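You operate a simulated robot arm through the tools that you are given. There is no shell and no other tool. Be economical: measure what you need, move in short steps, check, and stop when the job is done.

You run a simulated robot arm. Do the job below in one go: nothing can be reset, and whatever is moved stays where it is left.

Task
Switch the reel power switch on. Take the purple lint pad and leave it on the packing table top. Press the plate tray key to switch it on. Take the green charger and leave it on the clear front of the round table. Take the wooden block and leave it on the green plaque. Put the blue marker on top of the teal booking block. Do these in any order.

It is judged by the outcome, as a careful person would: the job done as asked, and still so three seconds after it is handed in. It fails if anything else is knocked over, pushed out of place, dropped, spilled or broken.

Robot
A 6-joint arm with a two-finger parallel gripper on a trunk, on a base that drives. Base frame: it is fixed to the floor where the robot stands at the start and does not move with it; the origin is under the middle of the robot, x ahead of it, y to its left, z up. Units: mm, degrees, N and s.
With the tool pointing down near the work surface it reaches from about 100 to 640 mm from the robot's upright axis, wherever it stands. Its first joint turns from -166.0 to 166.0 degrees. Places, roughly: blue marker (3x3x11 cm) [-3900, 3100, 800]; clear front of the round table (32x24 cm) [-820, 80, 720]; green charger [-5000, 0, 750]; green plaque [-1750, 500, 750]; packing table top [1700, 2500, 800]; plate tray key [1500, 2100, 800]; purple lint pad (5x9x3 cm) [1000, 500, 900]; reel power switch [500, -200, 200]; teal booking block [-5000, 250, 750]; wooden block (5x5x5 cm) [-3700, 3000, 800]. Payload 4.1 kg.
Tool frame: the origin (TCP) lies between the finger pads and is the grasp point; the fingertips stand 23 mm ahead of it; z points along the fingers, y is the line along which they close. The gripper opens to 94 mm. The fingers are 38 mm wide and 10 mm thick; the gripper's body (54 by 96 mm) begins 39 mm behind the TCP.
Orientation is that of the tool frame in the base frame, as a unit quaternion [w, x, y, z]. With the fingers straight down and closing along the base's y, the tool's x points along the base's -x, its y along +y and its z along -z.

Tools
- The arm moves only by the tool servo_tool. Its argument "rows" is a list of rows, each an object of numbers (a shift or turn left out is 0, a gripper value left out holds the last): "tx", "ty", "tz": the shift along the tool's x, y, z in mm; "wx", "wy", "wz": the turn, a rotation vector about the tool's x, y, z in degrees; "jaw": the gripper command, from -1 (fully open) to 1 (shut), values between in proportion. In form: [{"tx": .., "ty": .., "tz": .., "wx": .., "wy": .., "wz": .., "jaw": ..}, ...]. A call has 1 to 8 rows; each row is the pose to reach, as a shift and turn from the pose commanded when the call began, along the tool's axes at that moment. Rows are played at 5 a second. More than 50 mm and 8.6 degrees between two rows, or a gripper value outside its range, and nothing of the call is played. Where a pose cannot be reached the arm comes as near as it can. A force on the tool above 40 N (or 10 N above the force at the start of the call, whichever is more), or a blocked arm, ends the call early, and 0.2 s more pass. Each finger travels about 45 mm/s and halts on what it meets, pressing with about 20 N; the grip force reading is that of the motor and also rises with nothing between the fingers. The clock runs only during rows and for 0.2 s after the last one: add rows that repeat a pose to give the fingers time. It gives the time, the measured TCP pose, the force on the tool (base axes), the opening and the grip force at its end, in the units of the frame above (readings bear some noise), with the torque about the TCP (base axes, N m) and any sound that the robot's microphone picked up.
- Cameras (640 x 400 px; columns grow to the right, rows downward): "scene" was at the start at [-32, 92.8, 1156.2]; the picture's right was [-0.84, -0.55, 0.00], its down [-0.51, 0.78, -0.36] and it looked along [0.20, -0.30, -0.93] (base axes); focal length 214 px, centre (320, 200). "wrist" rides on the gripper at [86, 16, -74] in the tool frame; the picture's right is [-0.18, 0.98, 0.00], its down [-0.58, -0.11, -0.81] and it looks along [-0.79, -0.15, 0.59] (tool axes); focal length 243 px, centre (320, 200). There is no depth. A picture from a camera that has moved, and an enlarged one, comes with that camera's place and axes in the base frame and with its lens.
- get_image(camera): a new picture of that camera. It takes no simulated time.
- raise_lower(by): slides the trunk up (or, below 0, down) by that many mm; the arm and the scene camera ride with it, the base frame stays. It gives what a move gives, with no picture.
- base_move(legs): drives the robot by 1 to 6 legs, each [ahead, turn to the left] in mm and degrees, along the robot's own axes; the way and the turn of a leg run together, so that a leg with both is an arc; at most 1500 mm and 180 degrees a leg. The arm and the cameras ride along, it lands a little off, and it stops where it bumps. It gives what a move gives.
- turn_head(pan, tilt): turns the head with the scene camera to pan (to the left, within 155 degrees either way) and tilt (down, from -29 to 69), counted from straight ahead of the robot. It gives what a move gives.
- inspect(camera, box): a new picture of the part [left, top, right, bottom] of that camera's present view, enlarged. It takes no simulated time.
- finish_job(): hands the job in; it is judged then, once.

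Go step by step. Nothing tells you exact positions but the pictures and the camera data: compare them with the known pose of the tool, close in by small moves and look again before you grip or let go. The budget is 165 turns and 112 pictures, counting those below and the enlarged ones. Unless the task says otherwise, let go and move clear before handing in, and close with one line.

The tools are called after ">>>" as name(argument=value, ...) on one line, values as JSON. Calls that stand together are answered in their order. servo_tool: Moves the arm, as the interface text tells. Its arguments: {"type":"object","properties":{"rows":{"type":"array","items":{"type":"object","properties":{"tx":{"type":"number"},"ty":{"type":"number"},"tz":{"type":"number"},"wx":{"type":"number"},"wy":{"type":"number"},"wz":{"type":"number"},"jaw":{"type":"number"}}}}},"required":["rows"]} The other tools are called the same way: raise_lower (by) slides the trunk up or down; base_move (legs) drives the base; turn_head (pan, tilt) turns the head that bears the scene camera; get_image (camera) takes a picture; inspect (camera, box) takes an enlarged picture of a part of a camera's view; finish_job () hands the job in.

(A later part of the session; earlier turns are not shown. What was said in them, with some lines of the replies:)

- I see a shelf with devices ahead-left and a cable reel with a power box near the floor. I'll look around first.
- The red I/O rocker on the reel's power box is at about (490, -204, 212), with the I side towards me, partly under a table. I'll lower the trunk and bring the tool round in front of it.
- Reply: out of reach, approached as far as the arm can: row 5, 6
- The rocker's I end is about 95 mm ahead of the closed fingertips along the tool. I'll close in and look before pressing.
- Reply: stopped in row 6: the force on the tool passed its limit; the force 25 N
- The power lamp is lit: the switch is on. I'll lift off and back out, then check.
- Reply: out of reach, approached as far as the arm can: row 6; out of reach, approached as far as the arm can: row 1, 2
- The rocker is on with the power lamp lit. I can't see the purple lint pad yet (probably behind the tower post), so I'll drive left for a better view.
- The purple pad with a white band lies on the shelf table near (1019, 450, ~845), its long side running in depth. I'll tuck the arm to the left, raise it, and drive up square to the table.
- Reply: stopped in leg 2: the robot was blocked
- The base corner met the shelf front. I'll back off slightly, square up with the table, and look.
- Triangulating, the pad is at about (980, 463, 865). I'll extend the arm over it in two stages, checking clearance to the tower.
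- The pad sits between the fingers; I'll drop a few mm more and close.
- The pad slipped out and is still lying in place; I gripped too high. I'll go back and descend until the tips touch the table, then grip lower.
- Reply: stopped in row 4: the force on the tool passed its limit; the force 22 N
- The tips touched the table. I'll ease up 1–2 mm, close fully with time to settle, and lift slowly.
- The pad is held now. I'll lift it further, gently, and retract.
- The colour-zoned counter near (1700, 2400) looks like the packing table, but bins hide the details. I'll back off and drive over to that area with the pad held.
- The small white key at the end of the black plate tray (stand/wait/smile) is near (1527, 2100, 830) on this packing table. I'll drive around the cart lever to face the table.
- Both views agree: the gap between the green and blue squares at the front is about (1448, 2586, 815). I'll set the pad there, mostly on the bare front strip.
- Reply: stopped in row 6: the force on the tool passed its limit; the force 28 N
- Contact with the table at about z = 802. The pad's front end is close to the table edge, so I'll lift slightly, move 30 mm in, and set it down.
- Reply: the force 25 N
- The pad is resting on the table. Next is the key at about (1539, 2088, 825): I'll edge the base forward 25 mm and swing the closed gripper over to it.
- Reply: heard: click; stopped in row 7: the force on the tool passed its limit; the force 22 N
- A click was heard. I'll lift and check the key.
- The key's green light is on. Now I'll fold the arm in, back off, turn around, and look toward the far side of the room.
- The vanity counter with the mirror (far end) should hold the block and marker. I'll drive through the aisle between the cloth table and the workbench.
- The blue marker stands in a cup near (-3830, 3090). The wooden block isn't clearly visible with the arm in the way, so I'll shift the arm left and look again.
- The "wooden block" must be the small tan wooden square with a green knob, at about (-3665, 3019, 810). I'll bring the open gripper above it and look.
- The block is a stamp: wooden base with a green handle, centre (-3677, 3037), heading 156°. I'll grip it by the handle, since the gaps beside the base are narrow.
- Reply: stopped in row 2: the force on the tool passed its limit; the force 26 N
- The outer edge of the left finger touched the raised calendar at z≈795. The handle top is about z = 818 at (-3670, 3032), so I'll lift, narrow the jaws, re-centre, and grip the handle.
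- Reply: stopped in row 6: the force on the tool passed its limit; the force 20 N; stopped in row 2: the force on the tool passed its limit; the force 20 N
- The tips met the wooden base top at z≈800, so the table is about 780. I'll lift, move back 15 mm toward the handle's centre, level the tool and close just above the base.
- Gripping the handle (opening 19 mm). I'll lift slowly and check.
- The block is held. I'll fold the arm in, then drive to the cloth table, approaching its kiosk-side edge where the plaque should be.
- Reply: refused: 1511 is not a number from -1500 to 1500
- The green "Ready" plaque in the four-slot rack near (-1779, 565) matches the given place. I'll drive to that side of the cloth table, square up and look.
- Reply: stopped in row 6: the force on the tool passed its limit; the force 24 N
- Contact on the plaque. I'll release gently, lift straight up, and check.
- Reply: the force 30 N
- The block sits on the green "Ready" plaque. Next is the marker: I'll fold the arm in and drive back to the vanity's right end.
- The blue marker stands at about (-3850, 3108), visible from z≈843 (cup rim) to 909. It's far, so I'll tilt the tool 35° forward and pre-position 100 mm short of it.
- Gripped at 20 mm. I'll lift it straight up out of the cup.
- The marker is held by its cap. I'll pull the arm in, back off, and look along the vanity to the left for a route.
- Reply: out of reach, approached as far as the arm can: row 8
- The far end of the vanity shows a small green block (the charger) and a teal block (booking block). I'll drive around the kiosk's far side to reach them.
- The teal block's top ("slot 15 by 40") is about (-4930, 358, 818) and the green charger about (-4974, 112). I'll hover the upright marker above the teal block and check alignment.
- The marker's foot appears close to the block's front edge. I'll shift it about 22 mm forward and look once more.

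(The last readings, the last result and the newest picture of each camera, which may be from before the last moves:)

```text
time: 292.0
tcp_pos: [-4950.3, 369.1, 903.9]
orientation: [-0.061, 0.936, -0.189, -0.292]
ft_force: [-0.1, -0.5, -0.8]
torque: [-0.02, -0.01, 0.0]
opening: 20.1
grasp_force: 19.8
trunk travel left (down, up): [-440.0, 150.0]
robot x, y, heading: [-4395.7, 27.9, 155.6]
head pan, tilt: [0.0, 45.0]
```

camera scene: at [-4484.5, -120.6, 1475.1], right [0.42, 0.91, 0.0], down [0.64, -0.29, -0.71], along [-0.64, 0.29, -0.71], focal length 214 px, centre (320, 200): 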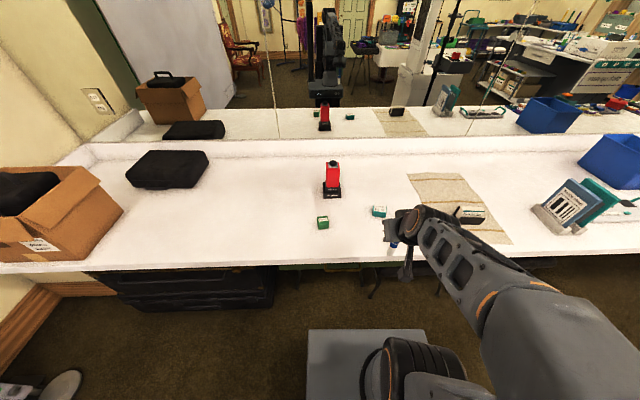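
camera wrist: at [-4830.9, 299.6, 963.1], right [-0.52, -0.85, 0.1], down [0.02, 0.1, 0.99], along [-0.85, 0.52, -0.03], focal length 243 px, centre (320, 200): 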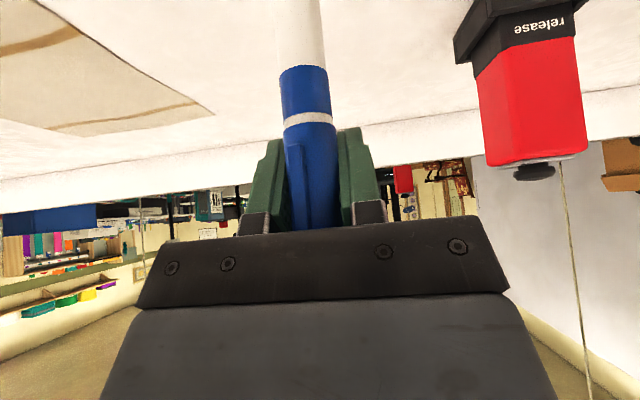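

>>> inspect(camera="scene", box=[360, 180, 420, 230])

```text
8.00 times, centred on (390, 205) of scene
camera zoom: at [-4484.6, -120.6, 1475.1], right [0.42, 0.91, 0.0], down [0.64, -0.29, -0.71], along [-0.64, 0.29, -0.71], focal length 1716 px, centre (-240, 160)
```

zoom: 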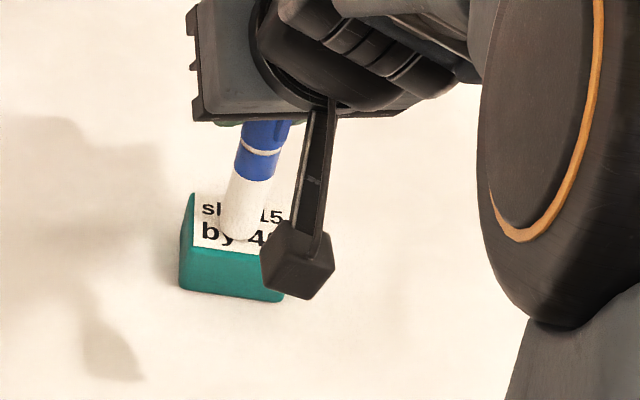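

>>> servo_tool(rows=[{"tx": -3.3, "tz": 2.3}, {"tx": -6.6, "tz": 4.5}, {"tx": -5.7, "tz": 5.7}, {"tx": -4.9, "tz": 7}, {"tx": -4.1, "tz": 8.2}])

>>> servo_tool(rows=[{"tx": 0.85, "tz": 1.25}, {"tx": 1.7, "tz": 2.5}])

>>> servo_tool(rows=[{"tx": 0.85, "tz": 1.25}, {"tx": 1.7, "tz": 2.5}])

```text
time: 293.2
tcp_pos: [-4957.4, 371.7, 899.6]
orientation: [-0.061, 0.935, -0.189, -0.293]
ft_force: [-0.1, -1.6, 2.5]
torque: [-0.05, -0.04, -0.02]
opening: 20.4
grasp_force: 20.2
trunk travel left (down, up): [-440.0, 150.0]
robot x, y, heading: [-4399.2, 25.2, 155.5]
head pan, tilt: [0.0, 45.0]
```

```text
time: 293.8
tcp_pos: [-4957.2, 371.0, 899.7]
orientation: [-0.063, 0.935, -0.188, -0.295]
ft_force: [0.7, -1.8, 18.1]
torque: [-0.23, -0.26, -0.02]
opening: 20.3
grasp_force: 19.6
trunk travel left (down, up): [-440.0, 150.0]
robot x, y, heading: [-4400.2, 27.8, 155.5]
head pan, tilt: [0.0, 45.0]
```

```text
time: 294.4
tcp_pos: [-4957.4, 369.9, 895.3]
orientation: [-0.063, 0.935, -0.189, -0.295]
ft_force: [-1.9, 1.2, 20.8]
torque: [-0.06, -0.18, 0.0]
opening: 20.3
grasp_force: 19.9
trunk travel left (down, up): [-440.0, 150.0]
robot x, y, heading: [-4394.4, 27.0, 155.4]
head pan, tilt: [0.0, 45.0]
```

Contact with the block. I'll ease the pressure and check before releasing.

>>> servo_tool(rows=[{"tx": -1.2, "tz": -1.7}, {"tx": -1.7, "tz": -2.5}])

>>> inspect(camera="scene", box=[360, 180, 420, 230])

```text
time: 295.0
tcp_pos: [-4957.9, 369.7, 894.6]
orientation: [-0.062, 0.936, -0.189, -0.29]
ft_force: [-1.6, 2.6, 8.0]
torque: [0.08, -0.03, 0.06]
opening: 20.5
grasp_force: 20.1
trunk travel left (down, up): [-440.0, 150.0]
robot x, y, heading: [-4392.9, 21.9, 155.1]
head pan, tilt: [0.0, 45.0]
```

```text
8.00 times, centred on (390, 205) of scene
camera zoom: at [-4484.0, -120.9, 1474.9], right [0.42, 0.91, 0.0], down [0.64, -0.29, -0.71], along [-0.64, 0.29, -0.71], focal length 1716 px, centre (-240, 160)
```

zoom: 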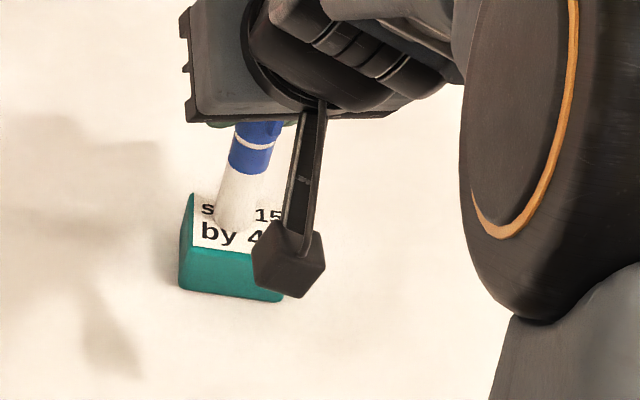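

>>> servo_tool(rows=[{"tx": -0.6, "tz": -0.8}, {"tx": -0.6, "tz": -0.8, "jaw": 0.54}, {"tx": -0.6, "tz": -0.8, "jaw": 0.45}, {"tx": -0.6, "tz": -0.8, "jaw": 0.35}, {"tx": -0.6, "tz": -0.8, "jaw": 0.2}, {"tx": -0.6, "tz": -0.8, "jaw": 0.2}])

>>> get_image(camera="wrist")

```text
time: 296.4
tcp_pos: [-4957.5, 371.7, 897.7]
orientation: [-0.061, 0.936, -0.189, -0.292]
ft_force: [0.5, 0.1, 0.0]
torque: [0.02, -0.03, 0.0]
opening: 37.5
grasp_force: 0.1
trunk travel left (down, up): [-440.0, 150.0]
robot x, y, heading: [-4398.0, 23.1, 155.6]
head pan, tilt: [0.0, 45.0]
```

```text
7 pictures are left
camera wrist: at [-4858.6, 312.6, 908.6], right [-0.52, -0.85, 0.1], down [0.02, 0.1, 0.99], along [-0.85, 0.52, -0.03], focal length 243 px, centre (320, 200)
```

wrist: 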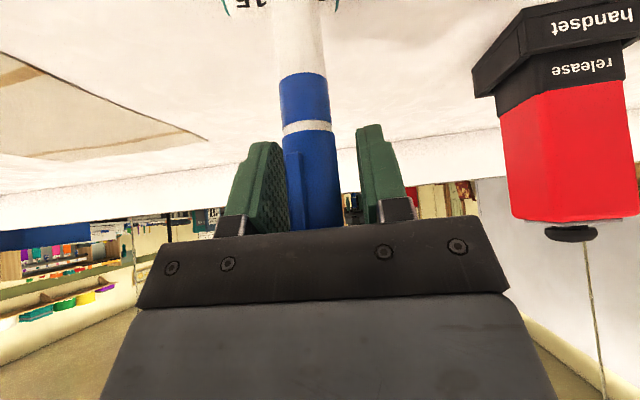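

The marker stands on its own on the booking block. I'll centre the open fingers and withdraw straight back.

>>> servo_tool(rows=[{"ty": -3}, {"tx": 8, "ty": -3, "tz": -6}, {"tx": 24, "ty": -3, "tz": -17}, {"tx": 45, "ty": -3, "tz": -31}, {"tx": 75, "ty": -3, "tz": -52}, {"tx": 105, "ty": -3, "tz": -73}, {"tx": 105, "ty": -3, "tz": -110}])

>>> inspect(camera="scene", box=[290, 150, 430, 250])

```text
time: 298.0
tcp_pos: [-4819.3, 316.4, 928.5]
orientation: [-0.062, 0.935, -0.189, -0.292]
ft_force: [0.2, -0.2, 0.1]
torque: [0.0, 0.03, -0.05]
opening: 37.8
grasp_force: 0.0
trunk travel left (down, up): [-440.0, 150.0]
robot x, y, heading: [-4394.1, 23.1, 155.2]
head pan, tilt: [0.0, 45.0]
```

```text
4.00 times, centred on (360, 200) of scene
camera zoom: at [-4484.5, -120.7, 1475.0], right [0.42, 0.91, 0.0], down [0.64, -0.29, -0.71], along [-0.64, 0.29, -0.71], focal length 858 px, centre (160, 200)
```

zoom: 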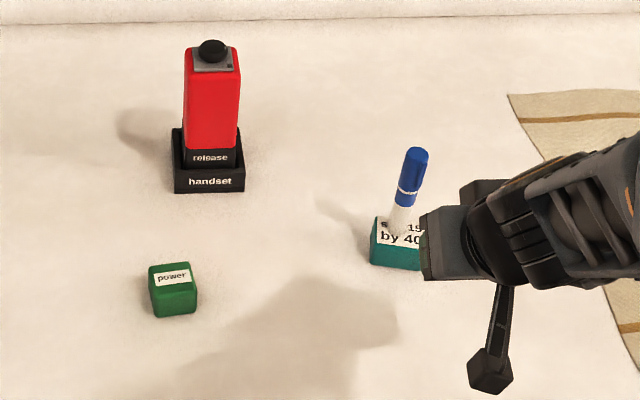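

The marker is standing well. Now the green charger at about (-4973, 116): I'll level the tool and move over it.

>>> servo_tool(rows=[{"tx": 0, "ty": 35, "tz": -5, "wy": 4.4, "jaw": -0.4}, {"tx": 0, "ty": 75, "tz": -5, "wy": 8.8}, {"tx": -4, "ty": 115, "tz": 0, "wy": 13.2}, {"tx": -12, "ty": 150, "tz": 8, "wy": 17.6}, {"tx": -20, "ty": 180, "tz": 16, "wy": 22}, {"tx": -30, "ty": 207, "tz": 25, "wy": 26.4}, {"tx": -40, "ty": 228, "tz": 34, "wy": 30.8}, {"tx": -49, "ty": 244, "tz": 42, "wy": 35}])

>>> servo_tool(rows=[{"wz": -4}, {"wz": -8, "tz": 15}, {"wz": -8, "tz": 35}])

>>> get_image(camera="wrist")

```text
time: 299.8
tcp_pos: [-4975.2, 115.9, 919.1]
orientation: [-0.002, 0.98, -0.198, 0.004]
ft_force: [0.2, 0.9, 0.7]
torque: [-0.03, 0.05, 0.04]
opening: 65.7
grasp_force: 0.0
trunk travel left (down, up): [-440.0, 150.0]
robot x, y, heading: [-4398.0, 23.0, 155.5]
head pan, tilt: [0.0, 45.0]
```

```text
time: 300.6
tcp_pos: [-4973.1, 117.4, 885.8]
orientation: [-0.002, 0.992, -0.129, 0.003]
ft_force: [0.0, 0.2, 0.2]
torque: [-0.02, 0.0, 0.01]
opening: 65.9
grasp_force: 0.0
trunk travel left (down, up): [-440.0, 150.0]
robot x, y, heading: [-4397.3, 27.5, 155.5]
head pan, tilt: [0.0, 45.0]
```

```text
5 pictures are left
camera wrist: at [-4893.6, 79.2, 959.2], right [-0.43, -0.9, 0.0], down [-0.54, 0.25, 0.8], along [-0.72, 0.35, -0.59], focal length 243 px, centre (320, 200)
```

wrist: 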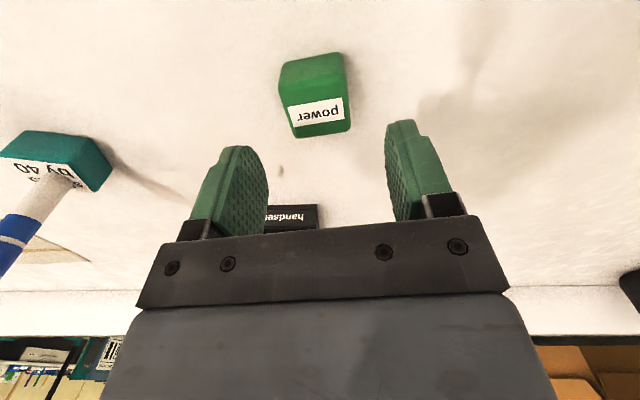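

>>> servo_tool(rows=[{"tx": -5, "ty": -3.4, "tz": 30}, {"tx": -5, "ty": -3.4, "tz": 55}, {"tx": -5, "ty": -3.4, "tz": 68}, {"tx": -5, "ty": -3.4, "tz": 75}, {"tx": -5, "ty": -3.4, "tz": 77}])

>>> servo_tool(rows=[{"jaw": 0.1}, {"jaw": 0.6}, {"jaw": 1}, {"jaw": 1}, {"jaw": 1}, {"jaw": 1}])

>>> servo_tool(rows=[{"tz": -3}, {"tz": -8}, {"tz": -15}, {"tz": -25}, {"tz": -40}, {"tz": -60}, {"tz": -85}, {"tz": -110}])

```text
time: 301.8
tcp_pos: [-4976.3, 121.0, 807.6]
orientation: [-0.001, 0.992, -0.129, 0.003]
ft_force: [0.1, 0.4, -0.2]
torque: [0.01, 0.01, 0.04]
opening: 65.7
grasp_force: 0.1
trunk travel left (down, up): [-440.0, 150.0]
robot x, y, heading: [-4395.7, 27.7, 155.4]
head pan, tilt: [0.0, 45.0]
```

```text
time: 303.2
tcp_pos: [-4976.5, 121.8, 808.6]
orientation: [-0.002, 0.991, -0.13, 0.003]
ft_force: [-0.5, 0.1, -1.0]
torque: [-0.04, 0.03, -0.02]
opening: 43.7
grasp_force: 19.7
trunk travel left (down, up): [-440.0, 150.0]
robot x, y, heading: [-4397.3, 24.4, 155.3]
head pan, tilt: [0.0, 45.0]
```

```text
time: 305.0
tcp_pos: [-4977.3, 122.5, 919.9]
orientation: [-0.002, 0.992, -0.13, 0.003]
ft_force: [0.1, -0.7, -1.7]
torque: [-0.01, -0.01, 0.0]
opening: 43.7
grasp_force: 19.5
trunk travel left (down, up): [-440.0, 150.0]
robot x, y, heading: [-4395.1, 27.4, 155.4]
head pan, tilt: [0.0, 45.0]
```

The charger is held (44 mm). I'll raise and tuck the arm, then drive back around to the front of the round table.

>>> servo_tool(rows=[{"tz": -30}, {"tz": -65}, {"tz": -100}, {"tx": 45, "ty": -15, "tz": -100}, {"tx": 90, "ty": -30, "tz": -100}, {"tx": 135, "ty": -48, "tz": -100}, {"tx": 180, "ty": -66, "tz": -100}, {"tx": 225, "ty": -84, "tz": -100}])

>>> base_move(legs=[[-250, 0], [0, -158.4], [1371, 0]])

```text
time: 306.8
tcp_pos: [-4736.1, 142.6, 1018.9]
orientation: [-0.001, 0.992, -0.129, 0.003]
ft_force: [0.2, -0.4, -1.3]
torque: [0.01, 0.0, -0.02]
opening: 43.7
grasp_force: 20.2
trunk travel left (down, up): [-440.0, 150.0]
robot x, y, heading: [-4399.0, 23.5, 155.4]
head pan, tilt: [0.0, 45.0]
```

```text
time: 321.7
tcp_pos: [-2435.8, -209.3, 1018.8]
orientation: [-0.004, -0.044, 0.999, -0.003]
ft_force: [-0.1, 0.5, -0.7]
torque: [-0.01, 0.01, -0.03]
opening: 43.7
grasp_force: 19.8
trunk travel left (down, up): [-440.0, 150.0]
robot x, y, heading: [-2798.4, -215.2, -5.0]
head pan, tilt: [0.0, 45.0]
```

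>>> base_move(legs=[[0, 72.6], [990, 0], [0, 6.6], [810, 0]])

```text
time: 334.6
tcp_pos: [-2133.5, 1865.9, 1019.7]
orientation: [0.0, -0.665, 0.747, -0.003]
ft_force: [-0.5, 0.0, -0.7]
torque: [0.03, -0.03, 0.03]
opening: 44.0
grasp_force: 19.6
trunk travel left (down, up): [-440.0, 150.0]
robot x, y, heading: [-2200.3, 1511.1, 73.5]
head pan, tilt: [0.0, 45.0]
```

>>> base_move(legs=[[0, -49], [715, 0], [0, -44.2], [590, 0], [0, 9.4], [902, 0]])

```text
time: 350.7
tcp_pos: [235.0, 1409.5, 1019.1]
orientation: [-0.003, 0.009, 1.0, -0.002]
ft_force: [0.7, -0.5, -0.4]
torque: [-0.01, 0.01, -0.04]
opening: 43.6
grasp_force: 20.3
trunk travel left (down, up): [-440.0, 150.0]
robot x, y, heading: [-123.7, 1442.9, -10.6]
head pan, tilt: [0.0, 45.0]
```

>>> base_move(legs=[[0, -80.5], [1373, 0], [0, -89]])

>>> turn_head(pan=0, tilt=42)

>>> get_image(camera="scene")

```text
time: 364.9
tcp_pos: [-556.8, 29.7, 1019.2]
orientation: [-0.002, 0.998, 0.07, 0.002]
ft_force: [0.7, -0.8, -1.6]
torque: [-0.02, 0.01, 0.0]
opening: 43.7
grasp_force: 19.8
trunk travel left (down, up): [-440.0, 150.0]
robot x, y, heading: [-198.1, 55.5, 178.2]
head pan, tilt: [0.0, 45.0]
```

```text
time: 365.6
tcp_pos: [-558.2, 29.0, 1019.4]
orientation: [-0.002, 0.998, 0.069, 0.002]
ft_force: [0.0, -0.7, -1.5]
torque: [0.03, 0.01, 0.03]
opening: 43.8
grasp_force: 20.1
trunk travel left (down, up): [-440.0, 150.0]
robot x, y, heading: [-193.5, 55.0, 178.4]
head pan, tilt: [0.0, 42.0]
```

```text
4 pictures are left
camera scene: at [-225.0, -114.4, 1479.4], right [0.03, 1.0, 0.0], down [0.67, -0.02, -0.74], along [-0.74, 0.02, -0.67], focal length 214 px, centre (320, 200)
```

scene: 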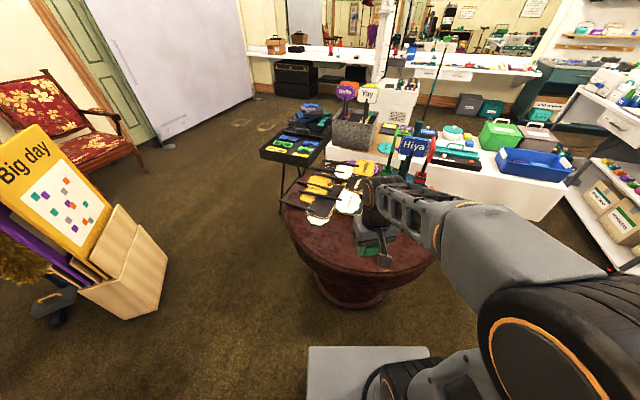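

The bare front of the round table is at about (-820, 80, 720). I'll edge forward 60 mm, bring the charger over it, and check.

>>> base_move(legs=[[60, 0]])

>>> servo_tool(rows=[{"tx": -35, "ty": -15, "tz": 5}, {"tx": -75, "ty": -32, "tz": 15}, {"tx": -115, "ty": -48, "tz": 35}, {"tx": -152, "ty": -62, "tz": 60}, {"tx": -188, "ty": -76, "tz": 85}, {"tx": -188, "ty": -76, "tz": 120}, {"tx": -188, "ty": -76, "tz": 160}, {"tx": -188, "ty": -76, "tz": 200}])

>>> get_image(camera="wrist")

```text
time: 366.5
tcp_pos: [-618.2, 32.0, 1018.3]
orientation: [-0.001, 0.998, 0.07, 0.003]
ft_force: [0.2, 0.5, -0.7]
torque: [0.0, -0.02, -0.03]
opening: 43.7
grasp_force: 20.1
trunk travel left (down, up): [-440.0, 150.0]
robot x, y, heading: [-255.8, 52.5, 178.5]
head pan, tilt: [0.0, 42.0]
```

```text
time: 368.3
tcp_pos: [-814.5, 81.7, 819.2]
orientation: [-0.001, 0.998, 0.069, 0.002]
ft_force: [-0.1, -0.3, -1.1]
torque: [-0.04, 0.0, -0.01]
opening: 44.0
grasp_force: 19.5
trunk travel left (down, up): [-440.0, 150.0]
robot x, y, heading: [-258.6, 53.5, 178.3]
head pan, tilt: [0.0, 42.0]
```

```text
3 pictures are left
camera wrist: at [-726.0, 78.3, 892.4], right [-0.05, -1.0, -0.01], down [-0.6, 0.02, 0.8], along [-0.8, 0.04, -0.6], focal length 243 px, centre (320, 200)
```

wrist: 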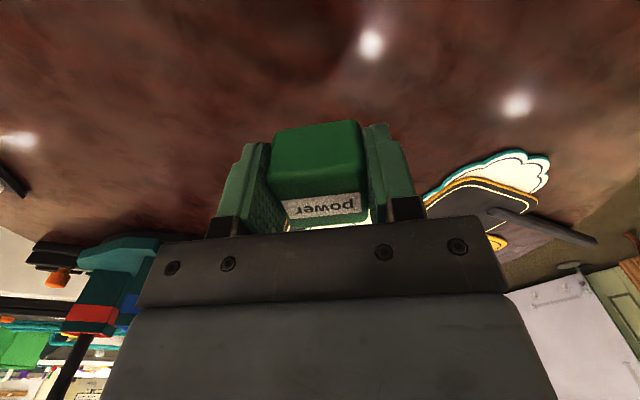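

The surface below is bare. I'll lower until contact.

>>> servo_tool(rows=[{"tz": 20}, {"tz": 40}, {"tz": 52}, {"tz": 56}, {"tz": 60}, {"tz": 63}, {"tz": 66}, {"tz": 69}])

>>> servo_tool(rows=[{"tz": 2}, {"tz": 4}, {"tz": 6}, {"tz": 8}, {"tz": 10}, {"tz": 12}, {"tz": 14}, {"tz": 16}])

```text
time: 370.1
tcp_pos: [-813.3, 82.6, 749.0]
orientation: [-0.002, 0.998, 0.069, 0.003]
ft_force: [-0.1, -0.7, -0.8]
torque: [0.05, 0.0, 0.05]
opening: 43.4
grasp_force: 20.2
trunk travel left (down, up): [-440.0, 150.0]
robot x, y, heading: [-259.0, 53.5, 178.2]
head pan, tilt: [0.0, 42.0]
```

```text
time: 371.3
tcp_pos: [-816.4, 81.3, 743.1]
orientation: [-0.004, 0.998, 0.069, -0.002]
ft_force: [2.0, 0.3, 18.1]
torque: [-0.02, -0.37, -0.02]
opening: 44.0
grasp_force: 19.6
trunk travel left (down, up): [-440.0, 150.0]
robot x, y, heading: [-260.3, 62.4, 178.2]
head pan, tilt: [0.0, 42.0]
stopped in row 6: the force on the tool passed its limit (the readings are from after the stop); the commanded pose is now the measured one
```

Contact made. I'll release, lift clear, and check.

>>> servo_tool(rows=[{"tz": -1}, {"tz": -1, "jaw": 0}, {"tz": -1, "jaw": -0.3}, {"tz": -1, "jaw": -0.4}, {"tz": -1}, {"tz": -1}])

>>> servo_tool(rows=[{"tz": -15}, {"tz": -40}, {"tz": -80}, {"tz": -120}, {"tz": -165}, {"tz": -210}, {"tx": 40, "tz": -240}, {"tx": 85, "tz": -250}])

>>> get_image(camera="wrist")

```text
time: 372.7
tcp_pos: [-814.5, 82.8, 742.7]
orientation: [-0.002, 0.998, 0.069, -0.002]
ft_force: [-2.3, 9.3, 11.4]
torque: [-0.18, -0.17, 0.18]
opening: 61.6
grasp_force: 0.0
trunk travel left (down, up): [-440.0, 150.0]
robot x, y, heading: [-256.1, 62.1, 178.2]
head pan, tilt: [0.0, 42.0]
```

```text
time: 374.5
tcp_pos: [-729.7, 90.5, 992.1]
orientation: [-0.003, 0.998, 0.071, -0.001]
ft_force: [0.1, -0.1, -0.3]
torque: [-0.02, -0.01, 0.0]
opening: 66.0
grasp_force: 0.0
trunk travel left (down, up): [-440.0, 150.0]
robot x, y, heading: [-260.1, 54.6, 178.7]
head pan, tilt: [0.0, 42.0]
```

```text
2 pictures are left
camera wrist: at [-639.9, 87.7, 1066.3], right [-0.05, -1.0, -0.01], down [-0.59, 0.02, 0.81], along [-0.81, 0.04, -0.59], focal length 243 px, centre (320, 200)
```

wrist: 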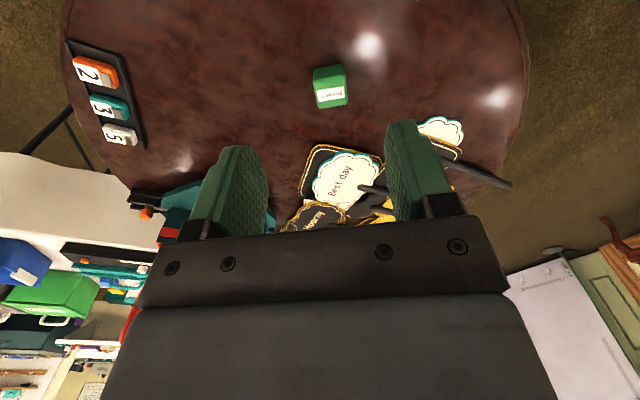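

The charger stands on the clear front. I'll use one last picture to check that the marker is still on the booking block.

>>> inspect(camera="scene", box=[300, 30, 380, 80])

```text
8.00 times, centred on (340, 55) of scene
camera zoom: at [-285.1, -112.5, 1479.4], right [0.03, 1.0, 0.0], down [0.67, -0.02, -0.74], along [-0.74, 0.02, -0.67], focal length 1716 px, centre (160, 1360)
```

zoom: 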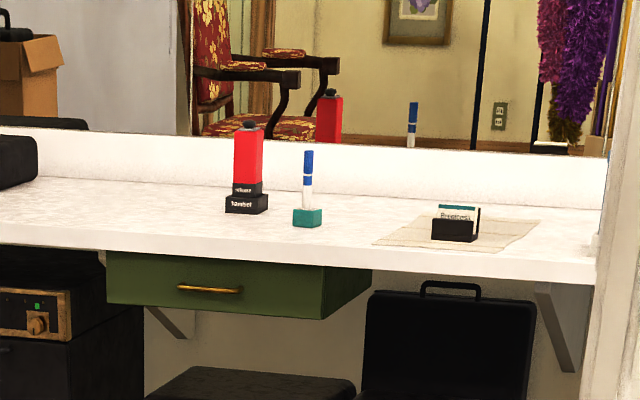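

The marker is still standing on the teal block, and all six tasks are done, so I'm handing in.

>>> finish_job()

```text
The job is handed in.
```

All six parts are done and handed in: the reel power switch and plate tray key are on, and the lint pad, wooden block, blue marker and green charger are each in the place you asked for.
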